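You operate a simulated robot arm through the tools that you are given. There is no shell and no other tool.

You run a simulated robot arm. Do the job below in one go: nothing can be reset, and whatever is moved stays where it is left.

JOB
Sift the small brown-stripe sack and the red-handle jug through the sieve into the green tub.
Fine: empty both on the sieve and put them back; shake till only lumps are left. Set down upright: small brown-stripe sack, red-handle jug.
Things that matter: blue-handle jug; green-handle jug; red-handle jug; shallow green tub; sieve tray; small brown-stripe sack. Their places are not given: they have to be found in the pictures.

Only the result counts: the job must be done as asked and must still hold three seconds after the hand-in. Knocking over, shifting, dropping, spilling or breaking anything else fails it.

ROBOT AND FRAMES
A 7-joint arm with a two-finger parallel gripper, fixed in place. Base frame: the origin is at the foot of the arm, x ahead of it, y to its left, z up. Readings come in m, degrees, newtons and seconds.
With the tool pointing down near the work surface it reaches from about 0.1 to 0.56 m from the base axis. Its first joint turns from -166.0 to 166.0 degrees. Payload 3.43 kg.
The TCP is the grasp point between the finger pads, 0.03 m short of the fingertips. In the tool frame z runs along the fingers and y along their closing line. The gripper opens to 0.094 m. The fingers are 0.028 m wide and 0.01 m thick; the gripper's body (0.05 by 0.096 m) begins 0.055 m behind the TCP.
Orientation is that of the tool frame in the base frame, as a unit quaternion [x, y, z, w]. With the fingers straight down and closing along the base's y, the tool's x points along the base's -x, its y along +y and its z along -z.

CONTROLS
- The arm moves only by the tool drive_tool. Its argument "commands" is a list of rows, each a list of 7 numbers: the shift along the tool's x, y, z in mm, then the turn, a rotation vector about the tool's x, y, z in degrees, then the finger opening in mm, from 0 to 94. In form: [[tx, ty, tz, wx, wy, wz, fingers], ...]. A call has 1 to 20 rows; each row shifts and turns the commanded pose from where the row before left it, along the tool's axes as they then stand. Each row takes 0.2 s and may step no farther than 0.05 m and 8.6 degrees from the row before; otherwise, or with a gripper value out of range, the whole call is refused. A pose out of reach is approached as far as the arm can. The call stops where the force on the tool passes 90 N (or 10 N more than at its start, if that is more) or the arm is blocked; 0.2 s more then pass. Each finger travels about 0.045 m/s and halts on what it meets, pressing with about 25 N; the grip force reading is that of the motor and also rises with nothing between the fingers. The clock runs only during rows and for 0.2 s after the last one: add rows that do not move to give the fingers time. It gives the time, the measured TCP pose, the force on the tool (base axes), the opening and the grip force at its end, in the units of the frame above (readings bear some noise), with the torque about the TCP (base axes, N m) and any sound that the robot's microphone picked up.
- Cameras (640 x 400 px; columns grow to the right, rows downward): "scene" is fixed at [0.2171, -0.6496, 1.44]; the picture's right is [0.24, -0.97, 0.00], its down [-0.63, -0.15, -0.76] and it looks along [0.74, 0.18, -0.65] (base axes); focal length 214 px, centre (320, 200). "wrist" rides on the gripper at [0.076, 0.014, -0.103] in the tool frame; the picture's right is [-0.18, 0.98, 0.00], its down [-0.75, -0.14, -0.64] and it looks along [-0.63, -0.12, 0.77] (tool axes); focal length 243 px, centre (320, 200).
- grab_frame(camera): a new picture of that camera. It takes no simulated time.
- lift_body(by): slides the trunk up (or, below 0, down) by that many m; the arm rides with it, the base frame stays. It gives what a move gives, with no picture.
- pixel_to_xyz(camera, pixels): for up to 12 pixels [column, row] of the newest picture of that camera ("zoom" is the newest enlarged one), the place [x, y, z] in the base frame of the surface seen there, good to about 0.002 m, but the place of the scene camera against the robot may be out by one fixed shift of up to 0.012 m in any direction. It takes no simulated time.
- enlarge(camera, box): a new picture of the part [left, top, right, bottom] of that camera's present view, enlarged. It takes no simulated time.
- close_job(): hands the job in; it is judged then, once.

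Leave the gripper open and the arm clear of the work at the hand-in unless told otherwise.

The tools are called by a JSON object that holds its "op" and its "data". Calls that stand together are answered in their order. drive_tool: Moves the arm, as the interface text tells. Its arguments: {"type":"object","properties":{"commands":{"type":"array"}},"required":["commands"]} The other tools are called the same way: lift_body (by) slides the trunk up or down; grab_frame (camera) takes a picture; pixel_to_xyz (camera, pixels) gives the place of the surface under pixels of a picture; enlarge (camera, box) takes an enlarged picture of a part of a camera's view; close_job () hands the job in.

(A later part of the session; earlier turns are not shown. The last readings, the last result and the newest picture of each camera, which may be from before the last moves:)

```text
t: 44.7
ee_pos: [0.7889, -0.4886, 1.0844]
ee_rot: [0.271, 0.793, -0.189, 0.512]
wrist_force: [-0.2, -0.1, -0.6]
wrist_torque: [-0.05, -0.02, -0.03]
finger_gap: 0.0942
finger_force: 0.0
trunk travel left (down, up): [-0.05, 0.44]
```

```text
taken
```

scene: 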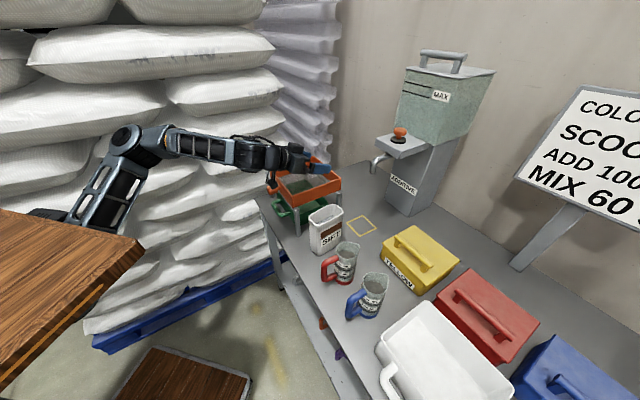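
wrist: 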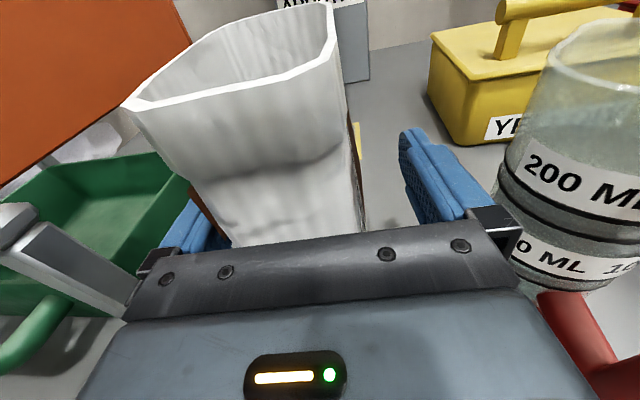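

Posture reverses cleanly (α≈24°). Now I'll move to above the sack, TCP (0.680, −0.543, 1.05).

{"op": "drive_tool", "data": {"commands": [[9.05, -18.25, -5.4, 0, 0, 0, 94], [9.05, -18.25, -5.4, 0, 0, 0, 94], [9.05, -18.25, -5.4, 0, 0, 0, 94], [9.05, -18.25, -5.4, 0, 0, 0, 94], [9.05, -18.25, -5.4, 0, 0, 0, 94], [9.05, -18.25, -5.4, 0, 0, 0, 94], [0, 0, 0, 0, 0, 0, 94]]}}

{"op": "grab_frame", "data": {"camera": "wrist"}}

{"op": "enlarge", "data": {"camera": "scene", "box": [230, 170, 390, 280]}}

```text
t: 46.3
ee_pos: [0.6824, -0.5413, 1.0496]
ee_rot: [0.269, 0.794, -0.187, 0.513]
wrist_force: [0.5, -0.3, -0.4]
wrist_torque: [-0.01, 0.0, -0.01]
finger_gap: 0.0939
finger_force: 0.1
trunk travel left (down, up): [-0.05, 0.44]
```

```text
taken
```

wrist: 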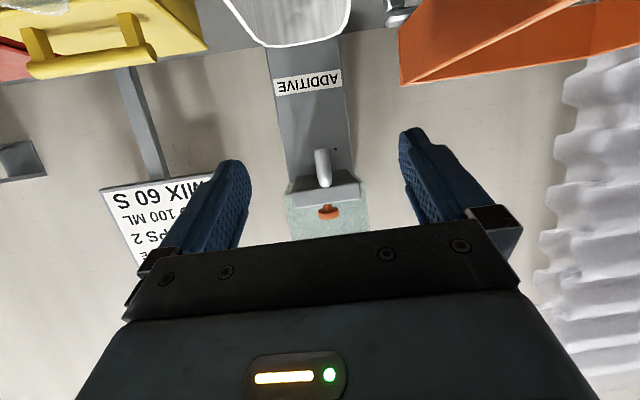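

```text
3.64 times, centred on (310, 225) of scene
```

zoom: 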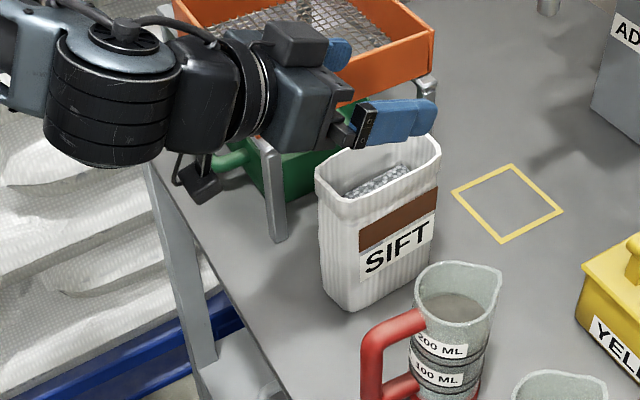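

Fingers straddle the sack. Descend 148 mm straight down, stopping at z≈0.90.

{"op": "drive_tool", "data": {"commands": [[16.9, 0, 7.5, 0, 0, 0, 94], [16.9, 0, 7.5, 0, 0, 0, 94], [16.9, 0, 7.5, 0, 0, 0, 94], [16.9, 0, 7.5, 0, 0, 0, 94], [16.9, 0, 7.5, 0, 0, 0, 94], [16.9, 0, 7.5, 0, 0, 0, 94], [16.9, 0, 7.5, 0, 0, 0, 94], [16.9, 0, 7.5, 0, 0, 0, 94], [0, 0, 0, 0, 0, 0, 94]]}}

{"op": "enlarge", "data": {"camera": "scene", "box": [230, 170, 390, 280]}}

{"op": "grab_frame", "data": {"camera": "wrist"}}

```text
t: 48.3
ee_pos: [0.6803, -0.5439, 0.9205]
ee_rot: [0.274, 0.781, -0.182, 0.531]
wrist_force: [-0.4, -0.1, -0.3]
wrist_torque: [0.03, 0.02, 0.04]
finger_gap: 0.0942
finger_force: 0.1
trunk travel left (down, up): [-0.05, 0.44]
```

```text
3.64 times, centred on (310, 225) of scene
```

zoom: 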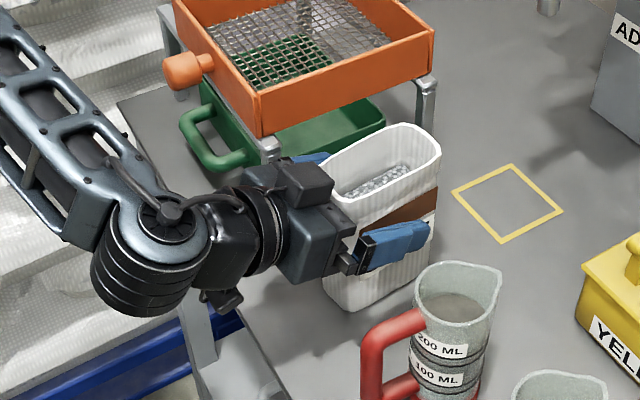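

```text
taken
```

wrist: 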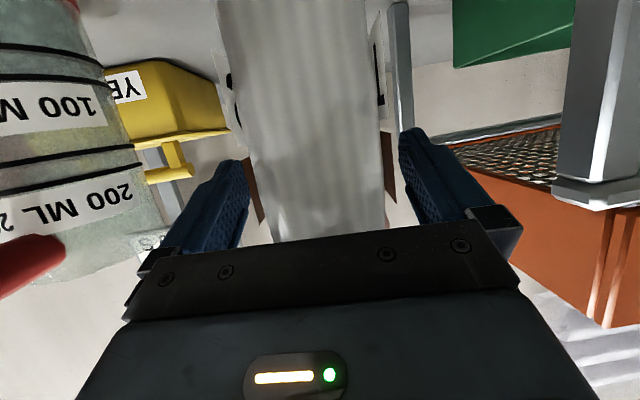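

TCP is at z 0.92 with the sack centred between the fingers (wrist view: sack cols 245–385, fingers at ~235 and ~410). I'll lower the trunk 8 mm and then close the fingers gently.

{"op": "lift_body", "data": {"by": -0.008}}

{"op": "drive_tool", "data": {"commands": [[0, 0, 0, 0, 0, 0, 75], [0, 0, 0, 0, 0, 0, 60], [0, 0, 0, 0, 0, 0, 50], [0, 0, 0, 0, 0, 0, 40], [0, 0, 0, 0, 0, 0, 30], [0, 0, 0, 0, 0, 0, 30], [0, 0, 0, 0, 0, 0, 30]]}}

{"op": "enlarge", "data": {"camera": "scene", "box": [230, 170, 390, 280]}}

{"op": "grab_frame", "data": {"camera": "wrist"}}

```text
t: 48.9
ee_pos: [0.6797, -0.5445, 0.9122]
ee_rot: [0.274, 0.781, -0.183, 0.531]
wrist_force: [0.4, -0.5, -1.2]
wrist_torque: [0.02, 0.02, 0.0]
finger_gap: 0.0938
finger_force: 0.1
trunk travel left (down, up): [-0.042, 0.448]
```

```text
t: 50.5
ee_pos: [0.679, -0.5441, 0.9131]
ee_rot: [0.274, 0.781, -0.183, 0.531]
wrist_force: [0.4, -0.7, 2.4]
wrist_torque: [-0.06, 0.02, -0.04]
finger_gap: 0.0625
finger_force: 25.3
trunk travel left (down, up): [-0.042, 0.448]
```

```text
3.64 times, centred on (310, 225) of scene
```

zoom: 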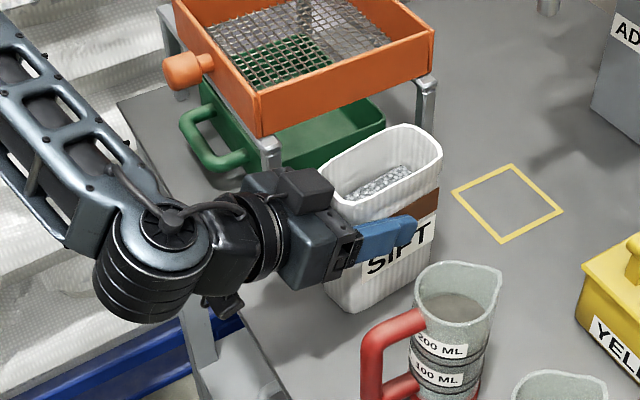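

```text
taken
```

wrist: 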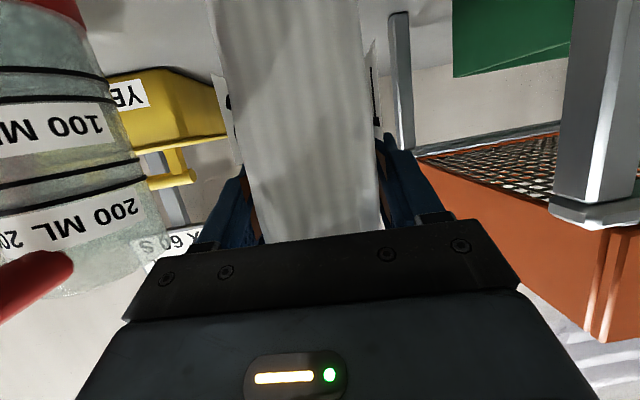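

Gripped at 62.5 mm, force 25 N. I'll lift 5 cm with the trunk (pure vertical) and check.

{"op": "lift_body", "data": {"by": 0.05}}

{"op": "grab_frame", "data": {"camera": "wrist"}}

{"op": "enlarge", "data": {"camera": "scene", "box": [230, 170, 390, 280]}}

```text
t: 51.4
ee_pos: [0.6802, -0.5454, 0.9626]
ee_rot: [0.274, 0.781, -0.183, 0.531]
wrist_force: [0.0, 0.6, -1.0]
wrist_torque: [0.06, 0.05, 0.0]
finger_gap: 0.0624
finger_force: 24.9
trunk travel left (down, up): [-0.092, 0.398]
```

```text
taken
```

wrist: 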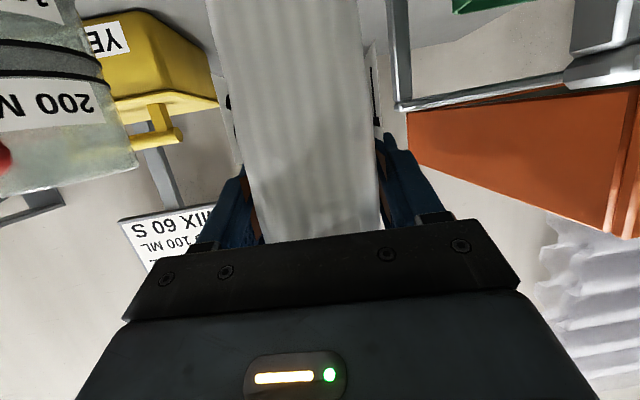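

```text
3.64 times, centred on (310, 225) of scene
```

zoom: 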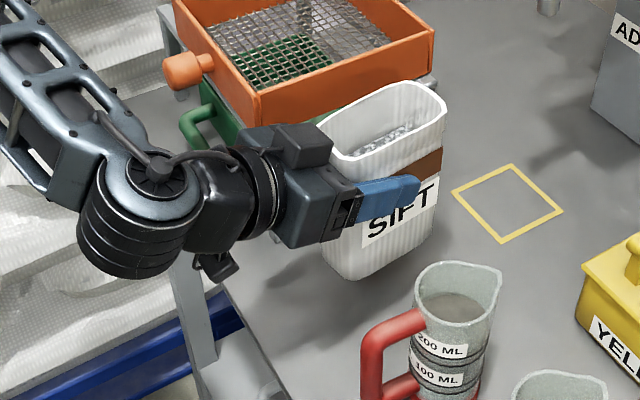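

Sack lifted steadily, no slip visible. Raise another 170 mm with the arm.

{"op": "drive_tool", "data": {"commands": [[-19.8, 0, -7.9, 0, 0, 0, 30], [-19.8, 0, -7.9, 0, 0, 0, 30], [-19.8, 0, -7.9, 0, 0, 0, 30], [-19.8, 0, -7.9, 0, 0, 0, 30], [-19.8, 0, -7.9, 0, 0, 0, 30], [-19.8, 0, -7.9, 0, 0, 0, 30], [-19.8, 0, -7.9, 0, 0, 0, 30], [-19.8, 0, -7.9, 0, 0, 0, 30], [0, 0, 0, 0, 0, 0, 30]]}}

{"op": "grab_frame", "data": {"camera": "scene"}}

{"op": "enlarge", "data": {"camera": "scene", "box": [230, 130, 390, 240]}}

```text
t: 53.4
ee_pos: [0.6864, -0.5463, 1.1107]
ee_rot: [0.273, 0.794, -0.184, 0.511]
wrist_force: [0.2, -0.4, -2.1]
wrist_torque: [0.05, 0.05, 0.01]
finger_gap: 0.0623
finger_force: 25.1
trunk travel left (down, up): [-0.092, 0.398]
```

```text
taken
```

scene: 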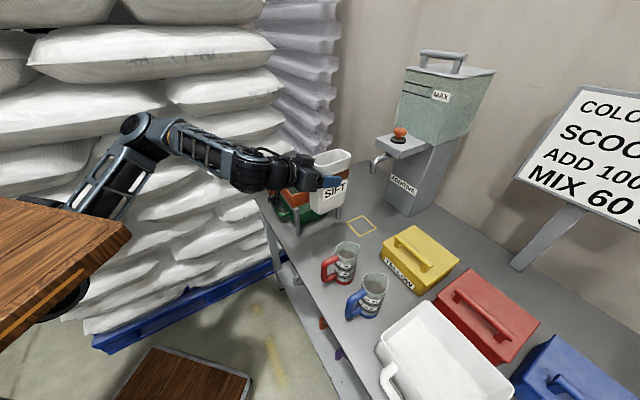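

```text
3.64 times, centred on (310, 185) of scene
```

zoom: 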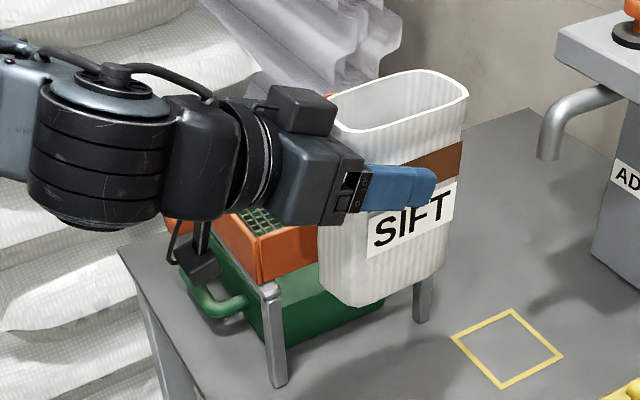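

Sack bottom is at ≈1.00. I'll raise 35 mm more and carry it over the sieve to TCP (0.833, −0.456, 1.145).

{"op": "drive_tool", "data": {"commands": [[-16, 0, -7.2, 0, 0, 0, 30], [-16, 0, -7.2, 0, 0, 0, 30], [-2.64, 16.2, 5.3, 0, 0, 0, 30], [-2.64, 16.2, 5.3, 0, 0, 0, 30], [-2.64, 16.2, 5.3, 0, 0, 0, 30], [-2.64, 16.2, 5.3, 0, 0, 0, 30], [-2.64, 16.2, 5.3, 0, 0, 0, 30], [-2.64, 16.2, 5.3, 0, 0, 0, 30], [-2.64, 16.2, 5.3, 0, 0, 0, 30], [-2.64, 16.2, 5.3, 0, 0, 0, 30], [-2.64, 16.2, 5.3, 0, 0, 0, 30], [-2.64, 16.2, 5.3, 0, 0, 0, 30], [0, 0, 0, 0, 0, 0, 30]]}}

{"op": "enlarge", "data": {"camera": "scene", "box": [210, 110, 390, 240]}}

```text
t: 56.2
ee_pos: [0.8317, -0.4549, 1.15]
ee_rot: [0.27, 0.792, -0.191, 0.513]
wrist_force: [0.7, -1.1, -3.4]
wrist_torque: [0.03, 0.01, 0.0]
finger_gap: 0.0622
finger_force: 24.6
trunk travel left (down, up): [-0.092, 0.398]
```

```text
3.08 times, centred on (300, 175) of scene
```

zoom: 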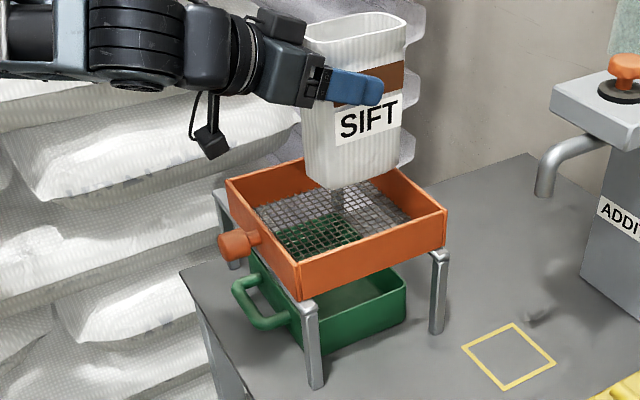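

The sack hangs over the sieve. I'll pitch up 17° and start rolling to the left (−68°), then pour more slowly.

{"op": "drive_tool", "data": {"commands": [[0, 0, 0, 0, -5.7, 0, 30], [0, 0, 0, 0, -5.7, 0, 30], [0, 0, 0, 0, -5.7, 0, 30], [0, 0, 0, 0, 0, -8, 30], [0, 0, 0, 0, 0, -8, 30], [0, 0, 0, 0, 0, -8, 30], [0, 0, 0, 0, 0, -8, 30], [0, 0, 0, 0, 0, -8, 30], [0, 0, 0, 0, 0, -8, 30], [0, 0, 0, 0, 0, -8, 30], [0, 0, 0, 0, 0, -8, 30], [0, 0, 0, 0, 0, 0, 30]]}}

{"op": "enlarge", "data": {"camera": "scene", "box": [210, 110, 390, 240]}}

```text
t: 58.8
ee_pos: [0.8233, -0.4554, 1.1737]
ee_rot: [-0.162, 0.717, -0.528, 0.426]
wrist_force: [0.4, 0.4, -3.1]
wrist_torque: [0.09, 0.03, -0.02]
finger_gap: 0.0625
finger_force: 24.6
trunk travel left (down, up): [-0.092, 0.398]
```

```text
3.08 times, centred on (300, 175) of scene
```

zoom: 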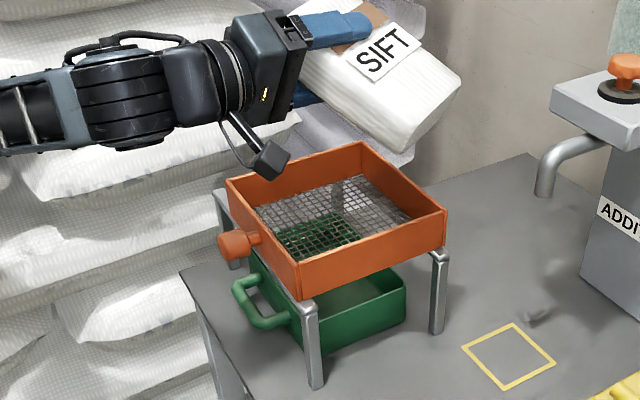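

It's tilted 64°, drifted up slightly to z 1.174. I'll lower ~45 mm and keep rolling slowly to start the pour.

{"op": "drive_tool", "data": {"commands": [[6.6, 13.4, 1.2, 0, 0, 0, 30], [6.6, 13.4, 1.2, 0, 0, 0, 30], [6.6, 13.4, 1.2, 0, 0, 0, 30], [0, 0, 0, 0, 0, -5, 30], [0, 0, 0, 0, 0, -5, 30], [0, 0, 0, 0, 0, -5, 30], [0, 0, 0, 0, 0, -5, 30], [0, 0, 0, 0, 0, -5, 30], [0, 0, 0, 0, 0, -5, 30], [0, 0, 0, 0, 0, 0, 30]]}}

{"op": "enlarge", "data": {"camera": "scene", "box": [210, 110, 390, 240]}}

{"op": "grab_frame", "data": {"camera": "wrist"}}

```text
t: 61.0
ee_pos: [0.8247, -0.4546, 1.1296]
ee_rot: [-0.34, 0.652, -0.62, 0.275]
wrist_force: [0.8, 1.0, -1.6]
wrist_torque: [0.08, 0.01, 0.03]
finger_gap: 0.0619
finger_force: 24.7
trunk travel left (down, up): [-0.092, 0.398]
```

```text
3.08 times, centred on (300, 175) of scene
```

zoom: 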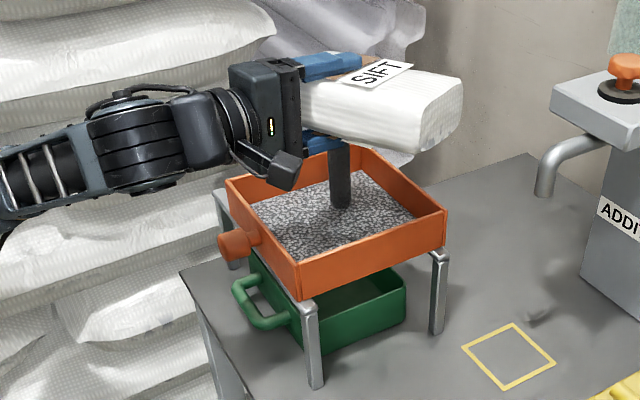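

```text
taken
```

wrist: 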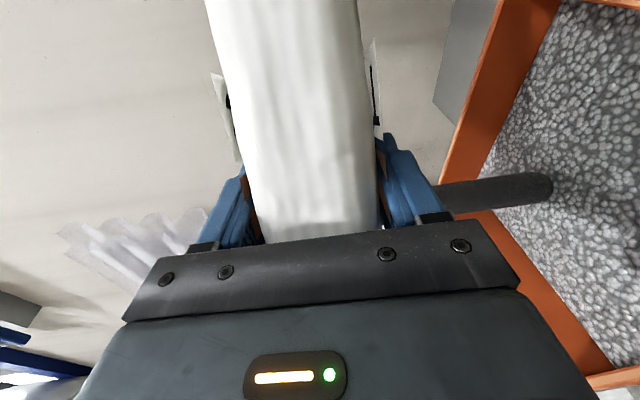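

It is pouring: a stream column falls into the sieve and the material covers the mesh. Continue rolling slowly and hold to empty.

{"op": "drive_tool", "data": {"commands": [[0, 0, 0, 0, 0, -5, 30], [0, 0, 0, 0, 0, -5, 30], [0, 0, 0, 0, 0, -5, 30], [0, 0, 0, 0, 0, -5, 30], [0, 0, 0, 0, 0, -5, 30], [0, 0, 0, 0, 0, -5, 30], [0, 0, 0, 0, 0, -5, 30], [0, 0, 0, 0, 0, -5, 30], [0, 0, 0, 0, 0, 0, 30], [0, 0, 0, 0, 0, 0, 30], [0, 0, 0, 0, 0, 0, 30]]}}

{"op": "enlarge", "data": {"camera": "scene", "box": [210, 110, 390, 240]}}

{"op": "grab_frame", "data": {"camera": "wrist"}}

```text
t: 63.4
ee_pos: [0.8251, -0.4539, 1.1292]
ee_rot: [0.543, -0.496, 0.677, -0.046]
wrist_force: [0.4, -0.1, -0.6]
wrist_torque: [0.01, -0.02, 0.0]
finger_gap: 0.0619
finger_force: 25.2
trunk travel left (down, up): [-0.092, 0.398]
```

```text
3.08 times, centred on (300, 175) of scene
```

zoom: 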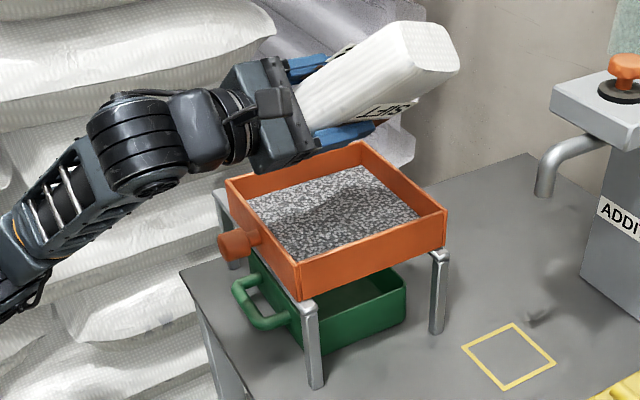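

```text
taken
```

wrist: 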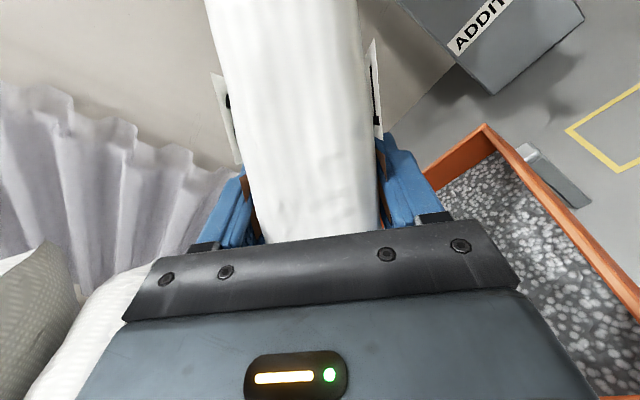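

The stream has stopped. To make sure the sack is empty I'll roll 24° more, jiggle slightly and hold.

{"op": "drive_tool", "data": {"commands": [[0, 0, 0, 0, 0, -6, 30], [0, 0, 0, 0, 0, -6, 30], [0, 0, 0, 0, 0, -6, 30], [0, 0, 0, 0, 0, -6, 30], [0, 0, 0, 0, 0, 0, 30], [0, 0, 0, 0, 0, 4, 30], [0, 0, 0, 0, 0, -4, 30], [0, 0, 0, 0, 0, 4, 30], [0, 0, 0, 0, 0, -4, 30], [0, 0, 0, 0, 0, 0, 30], [0, 0, 0, 0, 0, 0, 30]]}}

{"op": "enlarge", "data": {"camera": "scene", "box": [210, 110, 390, 240]}}

```text
t: 65.8
ee_pos: [0.8235, -0.4539, 1.1283]
ee_rot: [0.634, -0.372, 0.672, 0.095]
wrist_force: [-0.4, 0.0, -0.3]
wrist_torque: [0.01, 0.08, -0.01]
finger_gap: 0.0622
finger_force: 25.1
trunk travel left (down, up): [-0.092, 0.398]
```

```text
3.08 times, centred on (300, 175) of scene
```

zoom: 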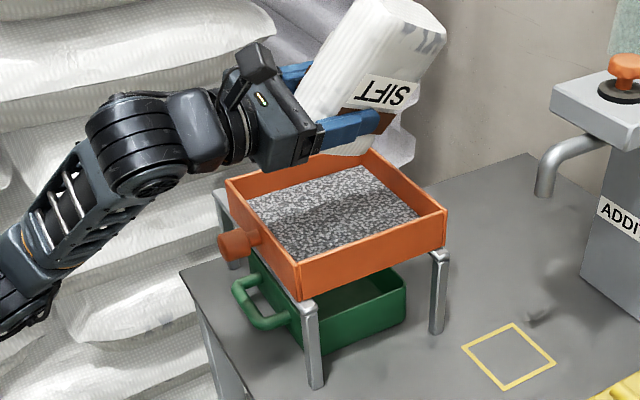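

Sack is empty. I'll raise 60 mm and roll it back upright.

{"op": "drive_tool", "data": {"commands": [[18.5, -7.6, -1.6, 0, 0, 0, 30], [18.5, -7.6, -1.6, 0, 0, 0, 30], [18.5, -7.6, -1.6, 0, 0, 0, 30], [0, 0, 0, 0, 0, 8.5, 30], [0, 0, 0, 0, 0, 8.5, 30], [0, 0, 0, 0, 0, 8.5, 30], [0, 0, 0, 0, 0, 8.5, 30], [0, 0, 0, 0, 0, 8.5, 30], [0, 0, 0, 0, 0, 8.5, 30], [0, 0, 0, 0, 0, 8.5, 30], [0, 0, 0, 0, 0, 8.5, 30], [0, 0, 0, 0, 0, 8.5, 30], [0, 0, 0, 0, 0, 8.5, 30], [0, 0, 0, 0, 0, 8.5, 30], [0, 0, 0, 0, 0, 8.5, 30], [0, 0, 0, 0, 0, 8.5, 30], [0, 0, 0, 0, 0, 0, 30]]}}

{"op": "enlarge", "data": {"camera": "scene", "box": [210, 110, 390, 240]}}

```text
t: 69.4
ee_pos: [0.8237, -0.4534, 1.1896]
ee_rot: [-0.055, 0.733, -0.46, 0.498]
wrist_force: [0.0, -0.8, -0.7]
wrist_torque: [0.04, 0.02, -0.01]
finger_gap: 0.0617
finger_force: 25.1
trunk travel left (down, up): [-0.092, 0.398]
```

```text
3.08 times, centred on (300, 175) of scene
```

zoom: 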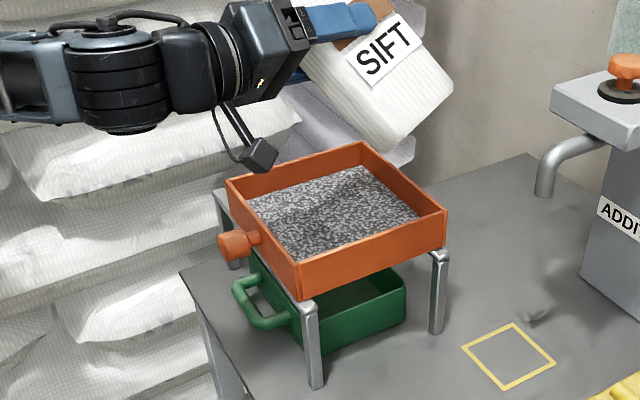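

Remaining: +47.5° roll, then +17° pitch to bring the sack upright.

{"op": "drive_tool", "data": {"commands": [[0, 0, 0, 0, 0, 7.92, 30], [0, 0, 0, 0, 0, 7.92, 30], [0, 0, 0, 0, 0, 7.92, 30], [0, 0, 0, 0, 0, 7.92, 30], [0, 0, 0, 0, 0, 7.92, 30], [0, 0, 0, 0, 0, 7.92, 30], [0, 0, 0, 0, 5.7, 0, 30], [0, 0, 0, 0, 5.7, 0, 30], [0, 0, 0, 0, 5.7, 0, 30], [0, 0, 0, 0, 0, 0, 30]]}}

{"op": "enlarge", "data": {"camera": "scene", "box": [210, 90, 390, 220]}}

```text
t: 71.6
ee_pos: [0.8321, -0.4532, 1.1686]
ee_rot: [0.268, 0.792, -0.192, 0.513]
wrist_force: [0.2, 0.3, -1.0]
wrist_torque: [0.03, -0.01, 0.02]
finger_gap: 0.062
finger_force: 24.6
trunk travel left (down, up): [-0.092, 0.398]
```

```text
3.08 times, centred on (300, 155) of scene
```

zoom: 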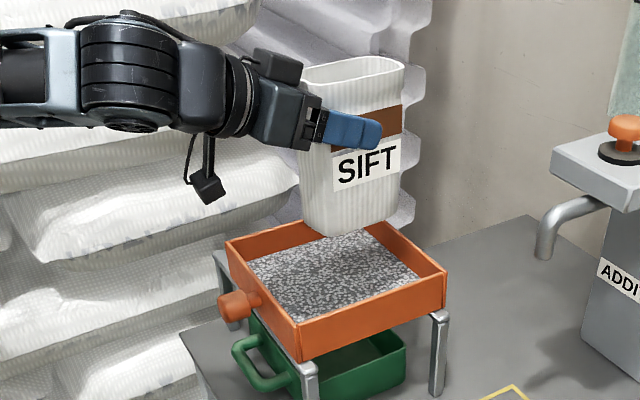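

Upright again and empty. Carry it back over its spot at z≈1.15.

{"op": "drive_tool", "data": {"commands": [[5.3, -18.4, -5.3, 0, 0, 0, 30], [5.3, -18.4, -5.3, 0, 0, 0, 30], [5.3, -18.4, -5.3, 0, 0, 0, 30], [5.3, -18.4, -5.3, 0, 0, 0, 30], [5.3, -18.4, -5.3, 0, 0, 0, 30], [5.3, -18.4, -5.3, 0, 0, 0, 30], [5.3, -18.4, -5.3, 0, 0, 0, 30], [5.3, -18.4, -5.3, 0, 0, 0, 30], [5.3, -18.4, -5.3, 0, 0, 0, 30], [0, 0, 0, 0, 0, 0, 30]]}}

{"op": "enlarge", "data": {"camera": "scene", "box": [230, 130, 390, 240]}}

```text
t: 73.8
ee_pos: [0.6838, -0.5446, 1.1413]
ee_rot: [0.269, 0.793, -0.187, 0.513]
wrist_force: [-0.1, 0.0, -1.0]
wrist_torque: [0.01, 0.05, -0.04]
finger_gap: 0.062
finger_force: 24.6
trunk travel left (down, up): [-0.092, 0.398]
```

```text
3.64 times, centred on (310, 185) of scene
```

zoom: 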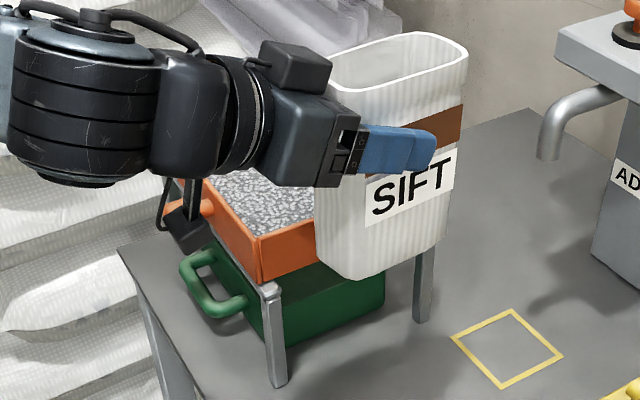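

Now descend ~165 mm with the arm toward the spot.

{"op": "drive_tool", "data": {"commands": [[19, 0, 7.8, 0, 0, 0, 30], [19, 0, 7.8, 0, 0, 0, 30], [19, 0, 7.8, 0, 0, 0, 30], [19, 0, 7.8, 0, 0, 0, 30], [19, 0, 7.8, 0, 0, 0, 30], [19, 0, 7.8, 0, 0, 0, 30], [19, 0, 7.8, 0, 0, 0, 30], [19, 0, 7.8, 0, 0, 0, 30], [0, 0, 0, 0, 0, 0, 30]]}}

{"op": "enlarge", "data": {"camera": "scene", "box": [230, 170, 390, 280]}}

```text
t: 75.8
ee_pos: [0.6761, -0.5449, 0.9984]
ee_rot: [0.275, 0.78, -0.183, 0.532]
wrist_force: [0.0, 0.7, -1.5]
wrist_torque: [0.0, 0.01, 0.01]
finger_gap: 0.0623
finger_force: 25.3
trunk travel left (down, up): [-0.092, 0.398]
```

```text
3.64 times, centred on (310, 225) of scene
```

zoom: 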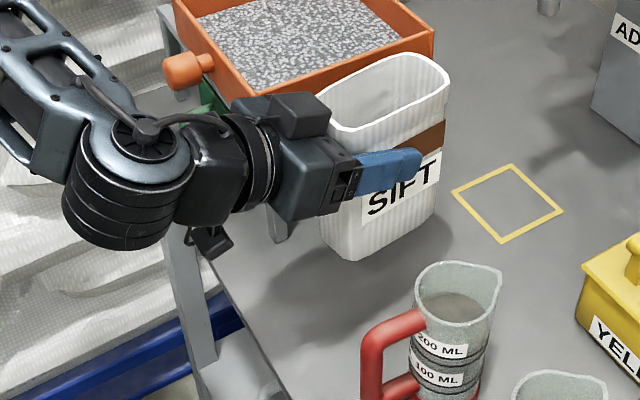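

Orientation matches the original grasp. I'll correct 3 mm sideways, then lower with the trunk 83 mm to just about the bench.

{"op": "drive_tool", "data": {"commands": [[-0.6, 2.7, 1.6, 0, 0, 0, 30], [0, 0, 0, 0, 0, 0, 30]]}}

{"op": "lift_body", "data": {"by": -0.081}}

{"op": "enlarge", "data": {"camera": "scene", "box": [230, 170, 390, 280]}}

```text
t: 76.4
ee_pos: [0.6781, -0.5445, 0.9965]
ee_rot: [0.275, 0.781, -0.183, 0.531]
wrist_force: [-0.6, -0.3, -0.5]
wrist_torque: [0.01, -0.01, -0.04]
finger_gap: 0.0619
finger_force: 25.1
trunk travel left (down, up): [-0.092, 0.398]
```

```text
t: 77.6
ee_pos: [0.678, -0.5444, 0.9167]
ee_rot: [0.275, 0.781, -0.183, 0.531]
wrist_force: [-0.2, -0.2, -2.0]
wrist_torque: [0.0, 0.04, 0.0]
finger_gap: 0.062
finger_force: 25.0
trunk travel left (down, up): [-0.011, 0.479]
```

```text
3.64 times, centred on (310, 225) of scene
```

zoom: 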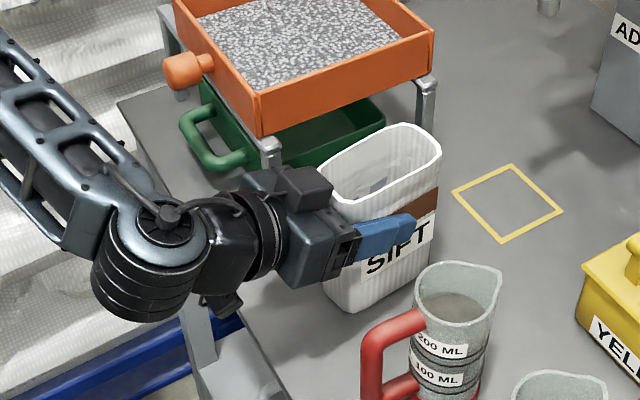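

About 3 mm remains. Lower 3 mm and look for contact force.

{"op": "lift_body", "data": {"by": -0.003}}

{"op": "lift_body", "data": {"by": -0.001}}

```text
t: 78.1
ee_pos: [0.6777, -0.5436, 0.9137]
ee_rot: [0.274, 0.78, -0.184, 0.531]
wrist_force: [-1.6, 1.4, 4.4]
wrist_torque: [-0.22, -0.12, 0.02]
finger_gap: 0.0622
finger_force: 24.9
trunk travel left (down, up): [-0.008, 0.482]
```

```text
t: 78.6
ee_pos: [0.6783, -0.5434, 0.9146]
ee_rot: [0.274, 0.78, -0.183, 0.532]
wrist_force: [-0.4, 2.1, 15.1]
wrist_torque: [-0.06, 0.29, -0.03]
finger_gap: 0.0619
finger_force: 25.3
trunk travel left (down, up): [-0.007, 0.483]
```

Bottom touches the bench (15 N). Release the fingers slowly.

{"op": "drive_tool", "data": {"commands": [[0, 0, 0, 0, 0, 0, 64], [0, 0, 0, 0, 0, 0, 68], [0, 0, 0, 0, 0, 0, 75], [0, 0, 0, 0, 0, 0, 85], [0, 0, 0, 0, 0, 0, 94], [0, 0, 0, 0, 0, 0, 94], [0, 0, 0, 0, 0, 0, 94]]}}

{"op": "enlarge", "data": {"camera": "scene", "box": [230, 170, 390, 280]}}

{"op": "grab_frame", "data": {"camera": "wrist"}}

```text
t: 80.2
ee_pos: [0.6781, -0.5444, 0.9113]
ee_rot: [0.274, 0.781, -0.182, 0.53]
wrist_force: [0.5, -0.4, 0.4]
wrist_torque: [-0.03, -0.01, 0.01]
finger_gap: 0.0941
finger_force: 0.1
trunk travel left (down, up): [-0.007, 0.483]
```

```text
3.64 times, centred on (310, 225) of scene
```

zoom: 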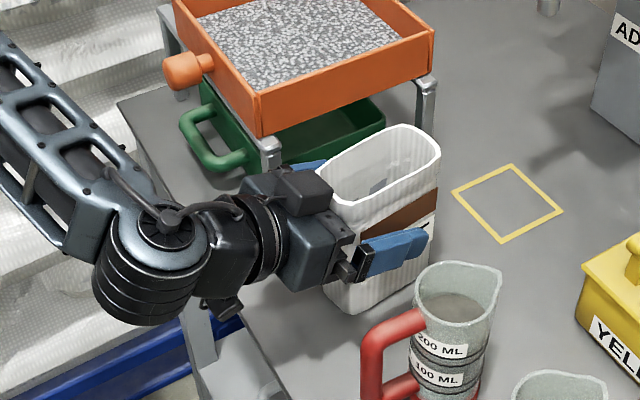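

```text
taken
```

wrist: 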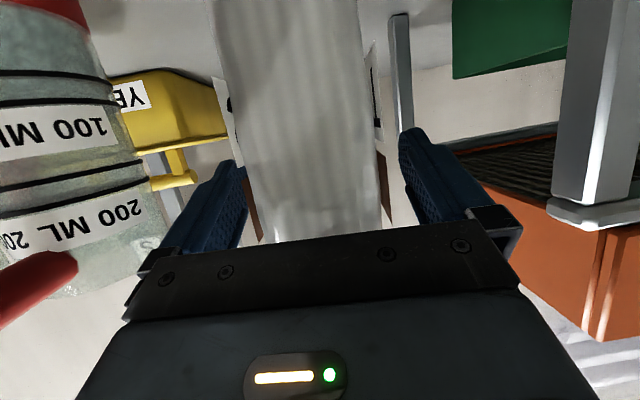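

Sack stands upright where it was. I'll rise straight up 16 cm with the trunk.

{"op": "lift_body", "data": {"by": 0.16}}

{"op": "grab_frame", "data": {"camera": "scene"}}

{"op": "enlarge", "data": {"camera": "scene", "box": [260, 190, 400, 320]}}

```text
t: 82.0
ee_pos: [0.6794, -0.5442, 1.0716]
ee_rot: [0.274, 0.781, -0.182, 0.531]
wrist_force: [0.8, 0.7, -0.2]
wrist_torque: [0.01, -0.03, 0.01]
finger_gap: 0.0941
finger_force: 0.0
trunk travel left (down, up): [-0.167, 0.323]
```

```text
taken
```

scene: 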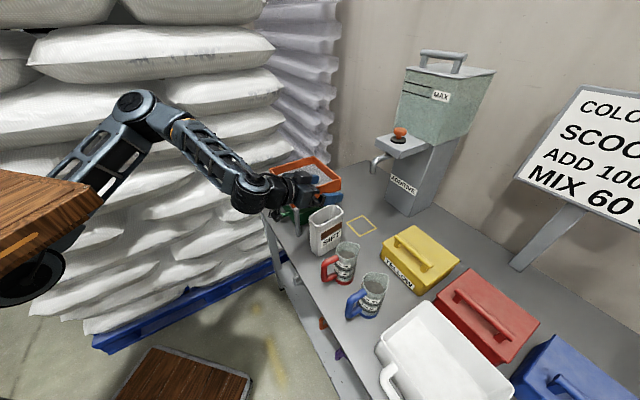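

```text
3.08 times, centred on (330, 255) of scene
```

zoom: 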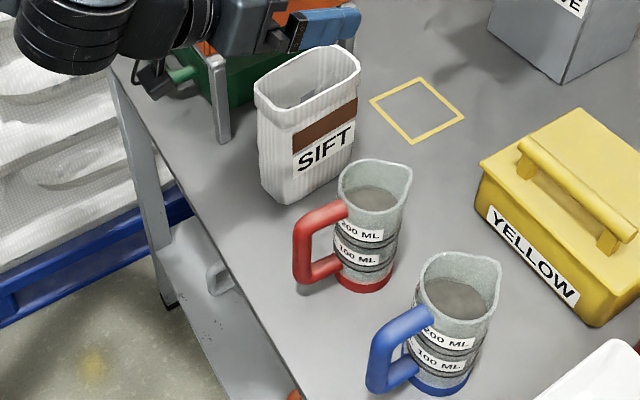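

Sack is standing empty, in place. Now the red jug: I'll measure its rim and handle profile from this scene zoom.

{"op": "pixel_to_xyz", "data": {"camera": "zoom", "pixels": [[341, 180], [408, 180], [362, 209], [385, 211], [358, 163], [310, 210], [296, 240], [300, 275], [332, 204], [340, 280], [392, 280], [365, 290]]}}

{"op": "pixel_to_xyz", "data": {"camera": "zoom", "pixels": [[421, 270], [500, 275], [430, 295], [460, 308], [440, 255], [375, 350], [395, 315], [420, 380], [470, 370], [360, 75], [257, 95], [350, 45]]}}

```text
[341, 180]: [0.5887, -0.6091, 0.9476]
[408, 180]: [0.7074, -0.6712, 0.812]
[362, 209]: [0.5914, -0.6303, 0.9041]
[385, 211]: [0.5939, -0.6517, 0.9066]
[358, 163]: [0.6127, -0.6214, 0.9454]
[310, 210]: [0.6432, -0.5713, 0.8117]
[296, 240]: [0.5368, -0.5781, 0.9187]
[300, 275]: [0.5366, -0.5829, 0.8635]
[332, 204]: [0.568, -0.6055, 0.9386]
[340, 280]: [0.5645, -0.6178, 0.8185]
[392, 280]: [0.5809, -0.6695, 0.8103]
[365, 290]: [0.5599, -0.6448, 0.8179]
```

```text
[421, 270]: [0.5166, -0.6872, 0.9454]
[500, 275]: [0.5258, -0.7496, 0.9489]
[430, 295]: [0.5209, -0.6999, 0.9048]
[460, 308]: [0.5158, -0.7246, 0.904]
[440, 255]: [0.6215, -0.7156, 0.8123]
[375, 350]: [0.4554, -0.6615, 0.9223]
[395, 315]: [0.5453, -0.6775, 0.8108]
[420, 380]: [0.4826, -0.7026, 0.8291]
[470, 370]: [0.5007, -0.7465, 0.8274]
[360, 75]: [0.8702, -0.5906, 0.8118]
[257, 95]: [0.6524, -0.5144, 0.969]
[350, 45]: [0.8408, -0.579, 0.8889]
```

Jug confirmed: centre (0.592, −0.6345), handle reaches r≈0.079. Plan: heading −45°, 30° nose-down, fingers either side of the body with the handle between them. Turn and fly to above the jug.

{"op": "drive_tool", "data": {"commands": [[0, 0, 0, 6.5, 0, 2.6, 94], [0, 0, 0, 0, 8, 0, 90], [1.3, -17.9, -1.7, 0, 0, 0, 86], [1.3, -17.9, -1.7, 0, 0, 0, 86], [1.3, -17.9, -1.7, 0, 0, 0, 86], [1.3, -17.9, -1.7, 0, 0, 0, 86], [1.3, -17.9, -1.7, 0, 0, 0, 86], [1.3, -17.9, -1.7, 0, 0, 0, 86], [1.3, -17.9, -1.7, 0, 0, 0, 86], [0, 0, 0, 0, 0, 0, 86]]}}

{"op": "enlarge", "data": {"camera": "scene", "box": [260, 190, 420, 310]}}

{"op": "grab_frame", "data": {"camera": "wrist"}}

```text
t: 84.2
ee_pos: [0.5785, -0.6216, 1.0708]
ee_rot: [0.336, 0.796, -0.192, 0.465]
wrist_force: [0.1, -0.3, 0.4]
wrist_torque: [0.02, -0.03, 0.02]
finger_gap: 0.0859
finger_force: 0.0
trunk travel left (down, up): [-0.167, 0.323]
```

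```text
3.33 times, centred on (340, 250) of scene
```

zoom: 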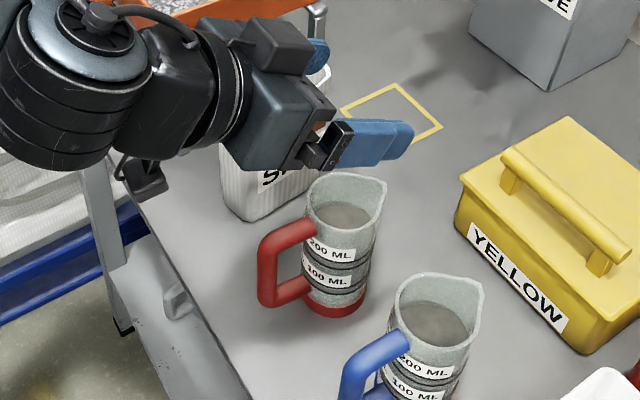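

```text
taken
```

wrist: 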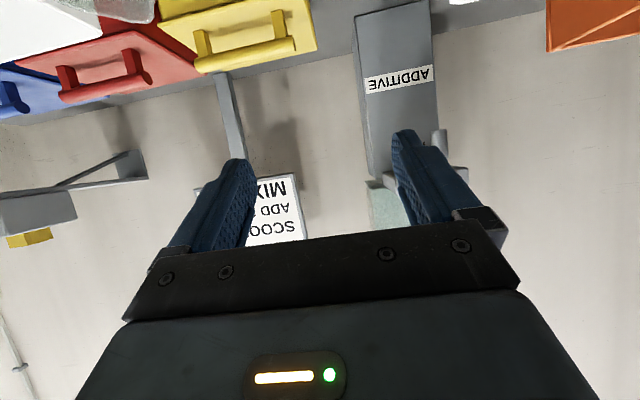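

Aligned. I'll lower vertically with the trunk 10 cm first and check the finger gaps to both jugs.

{"op": "lift_body", "data": {"by": -0.1}}

{"op": "grab_frame", "data": {"camera": "wrist"}}

{"op": "enlarge", "data": {"camera": "scene", "box": [260, 190, 420, 310]}}

```text
t: 85.6
ee_pos: [0.5795, -0.6224, 0.9716]
ee_rot: [0.336, 0.797, -0.192, 0.464]
wrist_force: [-0.1, 0.8, 0.4]
wrist_torque: [0.02, 0.03, 0.0]
finger_gap: 0.0859
finger_force: 0.1
trunk travel left (down, up): [-0.067, 0.423]
```

```text
taken
```

wrist: 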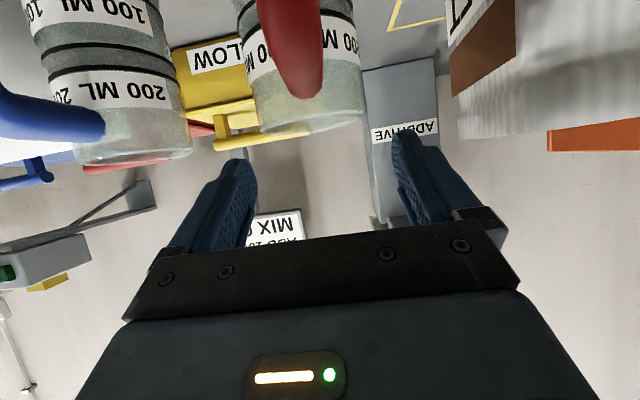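

```text
3.33 times, centred on (340, 250) of scene
```

zoom: 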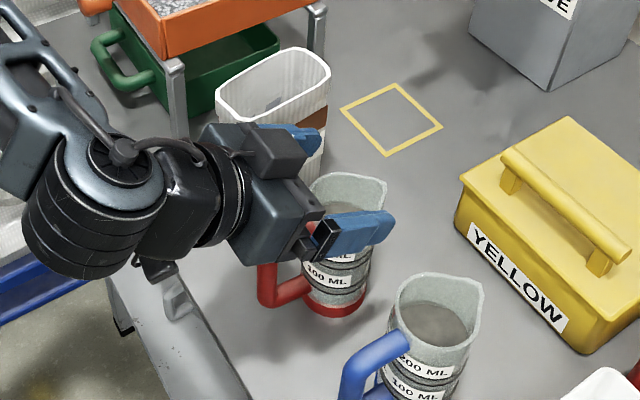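

Let me verify the jug's lateral position relative to the fingers with wrist points.

{"op": "pixel_to_xyz", "data": {"camera": "wrist", "pixels": [[252, 100], [363, 100], [310, 130], [275, 122], [345, 120], [305, 92], [290, 40], [190, 130], [236, 165], [400, 140], [245, 20], [355, 20]]}}

```text
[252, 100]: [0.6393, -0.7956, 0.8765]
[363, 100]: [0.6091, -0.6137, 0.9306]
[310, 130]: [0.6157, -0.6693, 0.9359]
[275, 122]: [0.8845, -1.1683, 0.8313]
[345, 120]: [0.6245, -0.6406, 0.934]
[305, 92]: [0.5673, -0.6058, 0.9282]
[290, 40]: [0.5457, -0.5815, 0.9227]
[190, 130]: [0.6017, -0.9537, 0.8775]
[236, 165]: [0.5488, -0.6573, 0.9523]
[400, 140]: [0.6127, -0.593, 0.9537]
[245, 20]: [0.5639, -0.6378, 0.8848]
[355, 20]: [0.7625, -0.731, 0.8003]
```

Jug is centred between the fingers (±43 mm vs radius ~33 mm), handle clears the palm by ~5 mm. Lower the last 53 mm.

{"op": "lift_body", "data": {"by": -0.053}}

{"op": "grab_frame", "data": {"camera": "wrist"}}

{"op": "enlarge", "data": {"camera": "scene", "box": [260, 190, 420, 310]}}

```text
t: 86.5
ee_pos: [0.5786, -0.6226, 0.9177]
ee_rot: [0.336, 0.797, -0.192, 0.464]
wrist_force: [-0.5, 0.5, -0.2]
wrist_torque: [0.0, 0.02, -0.03]
finger_gap: 0.0859
finger_force: 0.0
trunk travel left (down, up): [-0.014, 0.476]
```

```text
taken
```

wrist: 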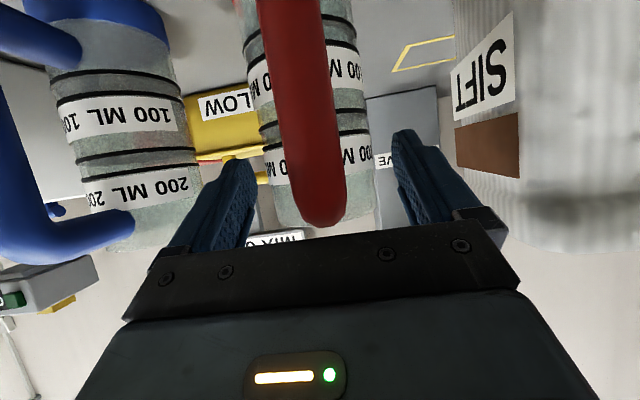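

```text
3.33 times, centred on (340, 250) of scene
```

zoom: 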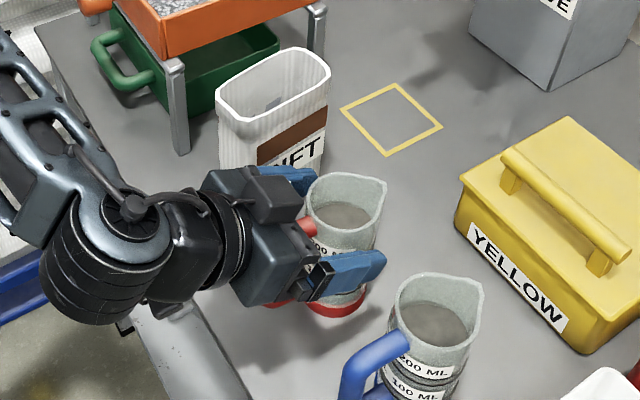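

No contact yet. Close the fingers on the jug body.

{"op": "drive_tool", "data": {"commands": [[0, 0, 0, 0, 0, 0, 78], [0, 0, 0, 0, 0, 0, 70], [0, 0, 0, 0, 0, 0, 62], [0, 0, 0, 0, 0, 0, 54], [0, 0, 0, 0, 0, 0, 45], [0, 0, 0, 0, 0, 0, 35], [0, 0, 0, 0, 0, 0, 35]]}}

{"op": "enlarge", "data": {"camera": "scene", "box": [260, 190, 420, 310]}}

{"op": "grab_frame", "data": {"camera": "wrist"}}

```text
t: 88.1
ee_pos: [0.5772, -0.6213, 0.9173]
ee_rot: [0.336, 0.797, -0.192, 0.464]
wrist_force: [-0.3, -1.4, 1.8]
wrist_torque: [-0.2, 0.17, -0.03]
finger_gap: 0.063
finger_force: 24.4
trunk travel left (down, up): [-0.014, 0.476]
```

```text
3.33 times, centred on (340, 250) of scene
```

zoom: 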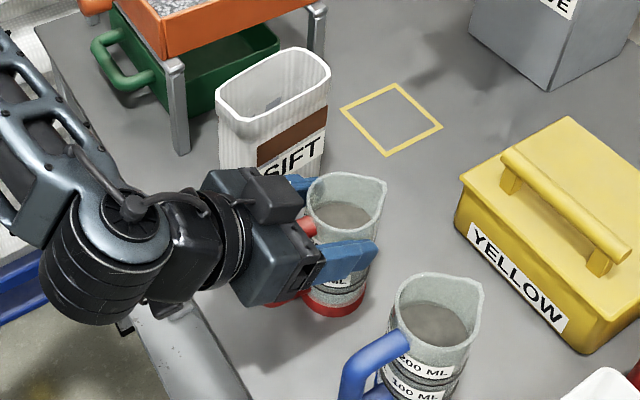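

```text
taken
```

wrist: 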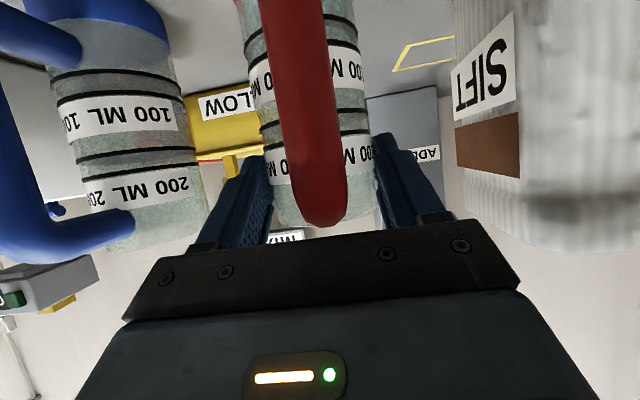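

Gripped at 63 mm. Lift 6 cm with the trunk and check for slip.

{"op": "lift_body", "data": {"by": 0.06}}

{"op": "grab_frame", "data": {"camera": "wrist"}}

{"op": "enlarge", "data": {"camera": "scene", "box": [260, 190, 420, 310]}}

```text
t: 89.1
ee_pos: [0.5792, -0.6221, 0.9777]
ee_rot: [0.336, 0.797, -0.192, 0.464]
wrist_force: [-0.4, 0.2, -1.4]
wrist_torque: [0.02, 0.05, 0.03]
finger_gap: 0.0622
finger_force: 25.2
trunk travel left (down, up): [-0.074, 0.416]
```

```text
taken
```

wrist: 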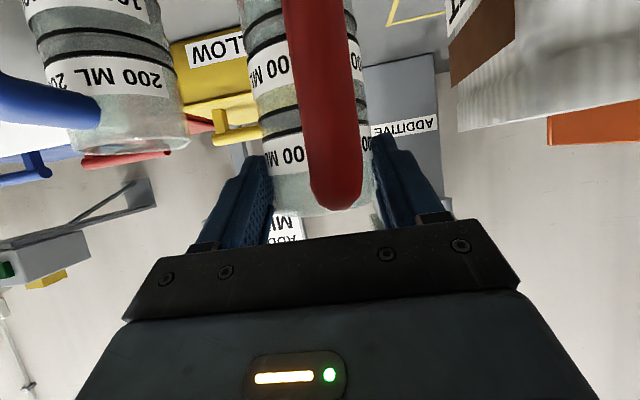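

```text
3.33 times, centred on (340, 250) of scene
```

zoom: 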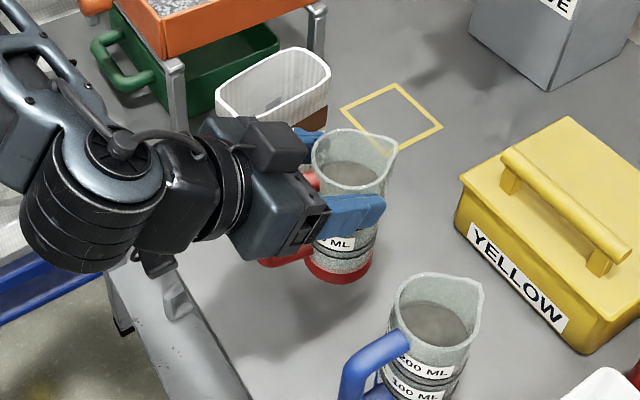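

The handle looks shifted a bit in the wrist view (315,220 → 335,205); I'll hold still for a moment and see if it's creeping.

{"op": "drive_tool", "data": {"commands": [[0, 0, 0, 0, 0, 0, 35], [0, 0, 0, 0, 0, 0, 35], [0, 0, 0, 0, 0, 0, 35], [0, 0, 0, 0, 0, 0, 35], [0, 0, 0, 0, 0, 0, 35]]}}

{"op": "grab_frame", "data": {"camera": "wrist"}}

{"op": "pixel_to_xyz", "data": {"camera": "wrist", "pixels": [[335, 195], [325, 100], [310, 20], [350, 210], [275, 208], [270, 100], [360, 100], [262, 30]]}}

```text
t: 90.3
ee_pos: [0.5792, -0.6222, 0.9778]
ee_rot: [0.335, 0.797, -0.191, 0.464]
wrist_force: [-0.3, 0.1, -2.0]
wrist_torque: [0.03, 0.03, -0.01]
finger_gap: 0.0621
finger_force: 25.0
trunk travel left (down, up): [-0.074, 0.416]
```

```text
taken
```

wrist: 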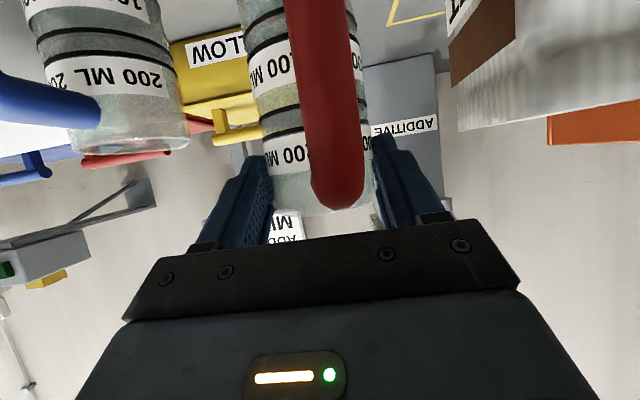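

```text
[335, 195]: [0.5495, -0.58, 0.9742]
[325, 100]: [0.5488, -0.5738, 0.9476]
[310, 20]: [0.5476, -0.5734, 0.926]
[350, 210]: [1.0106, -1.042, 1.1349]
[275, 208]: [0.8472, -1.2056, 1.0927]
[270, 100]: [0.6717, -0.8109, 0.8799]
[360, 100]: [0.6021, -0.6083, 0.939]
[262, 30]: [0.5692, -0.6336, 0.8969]
```

Stable now (settled ~7 mm lower in the grip). Raise 170 mm with the arm, smoothly.

{"op": "drive_tool", "data": {"commands": [[-8, 0, -4.5, 0, 0, 0, 35], [-16, 0.1, -9.1, 0, 0, 0, 35], [-16, 0.1, -9.1, 0, 0, 0, 35], [-16, 0.1, -9.1, 0, 0, 0, 35], [-16, 0.1, -9.1, 0, 0, 0, 35], [-16, 0.1, -9.1, 0, 0, 0, 35], [-16, 0.1, -9.1, 0, 0, 0, 35], [-16, 0.1, -9.1, 0, 0, 0, 35], [-16, 0.1, -9.1, 0, 0, 0, 35], [-16, 0.1, -9.1, 0, 0, 0, 35], [0, 0, 0, 0, 0, 0, 35]]}}

{"op": "grab_frame", "data": {"camera": "wrist"}}

{"op": "enlarge", "data": {"camera": "scene", "box": [250, 110, 430, 240]}}

```text
t: 92.9
ee_pos: [0.5866, -0.6267, 1.1212]
ee_rot: [0.339, 0.81, -0.189, 0.439]
wrist_force: [-0.9, -0.4, -2.4]
wrist_torque: [0.03, 0.03, 0.01]
finger_gap: 0.0622
finger_force: 24.4
trunk travel left (down, up): [-0.074, 0.416]
stopped in row 11: the arm was blocked; the commanded pose is now the measured one
```

```text
taken
```

wrist: 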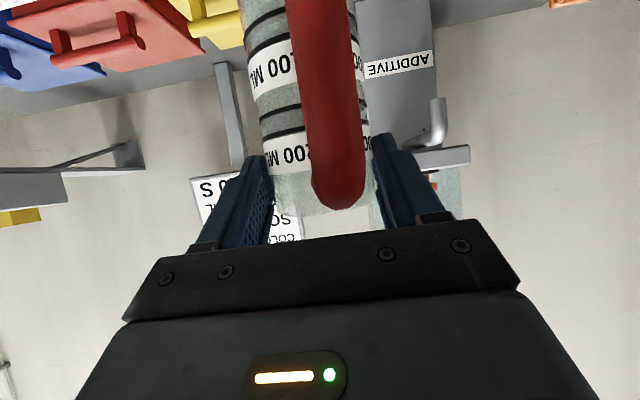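

```text
3.08 times, centred on (340, 175) of scene
```

zoom: 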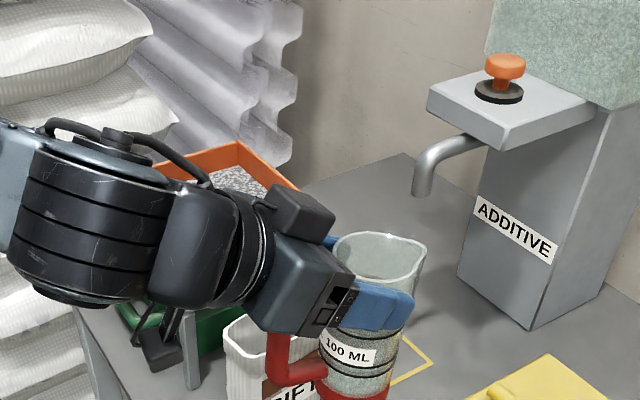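

The arm reports being blocked at the end; I'll look at the whole scene.

{"op": "grab_frame", "data": {"camera": "scene"}}

```text
taken
```

scene: 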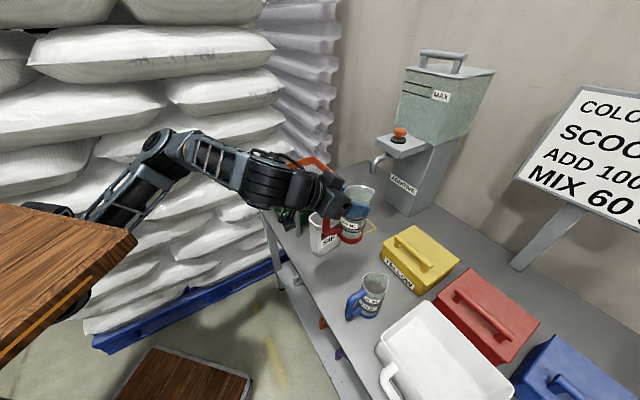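

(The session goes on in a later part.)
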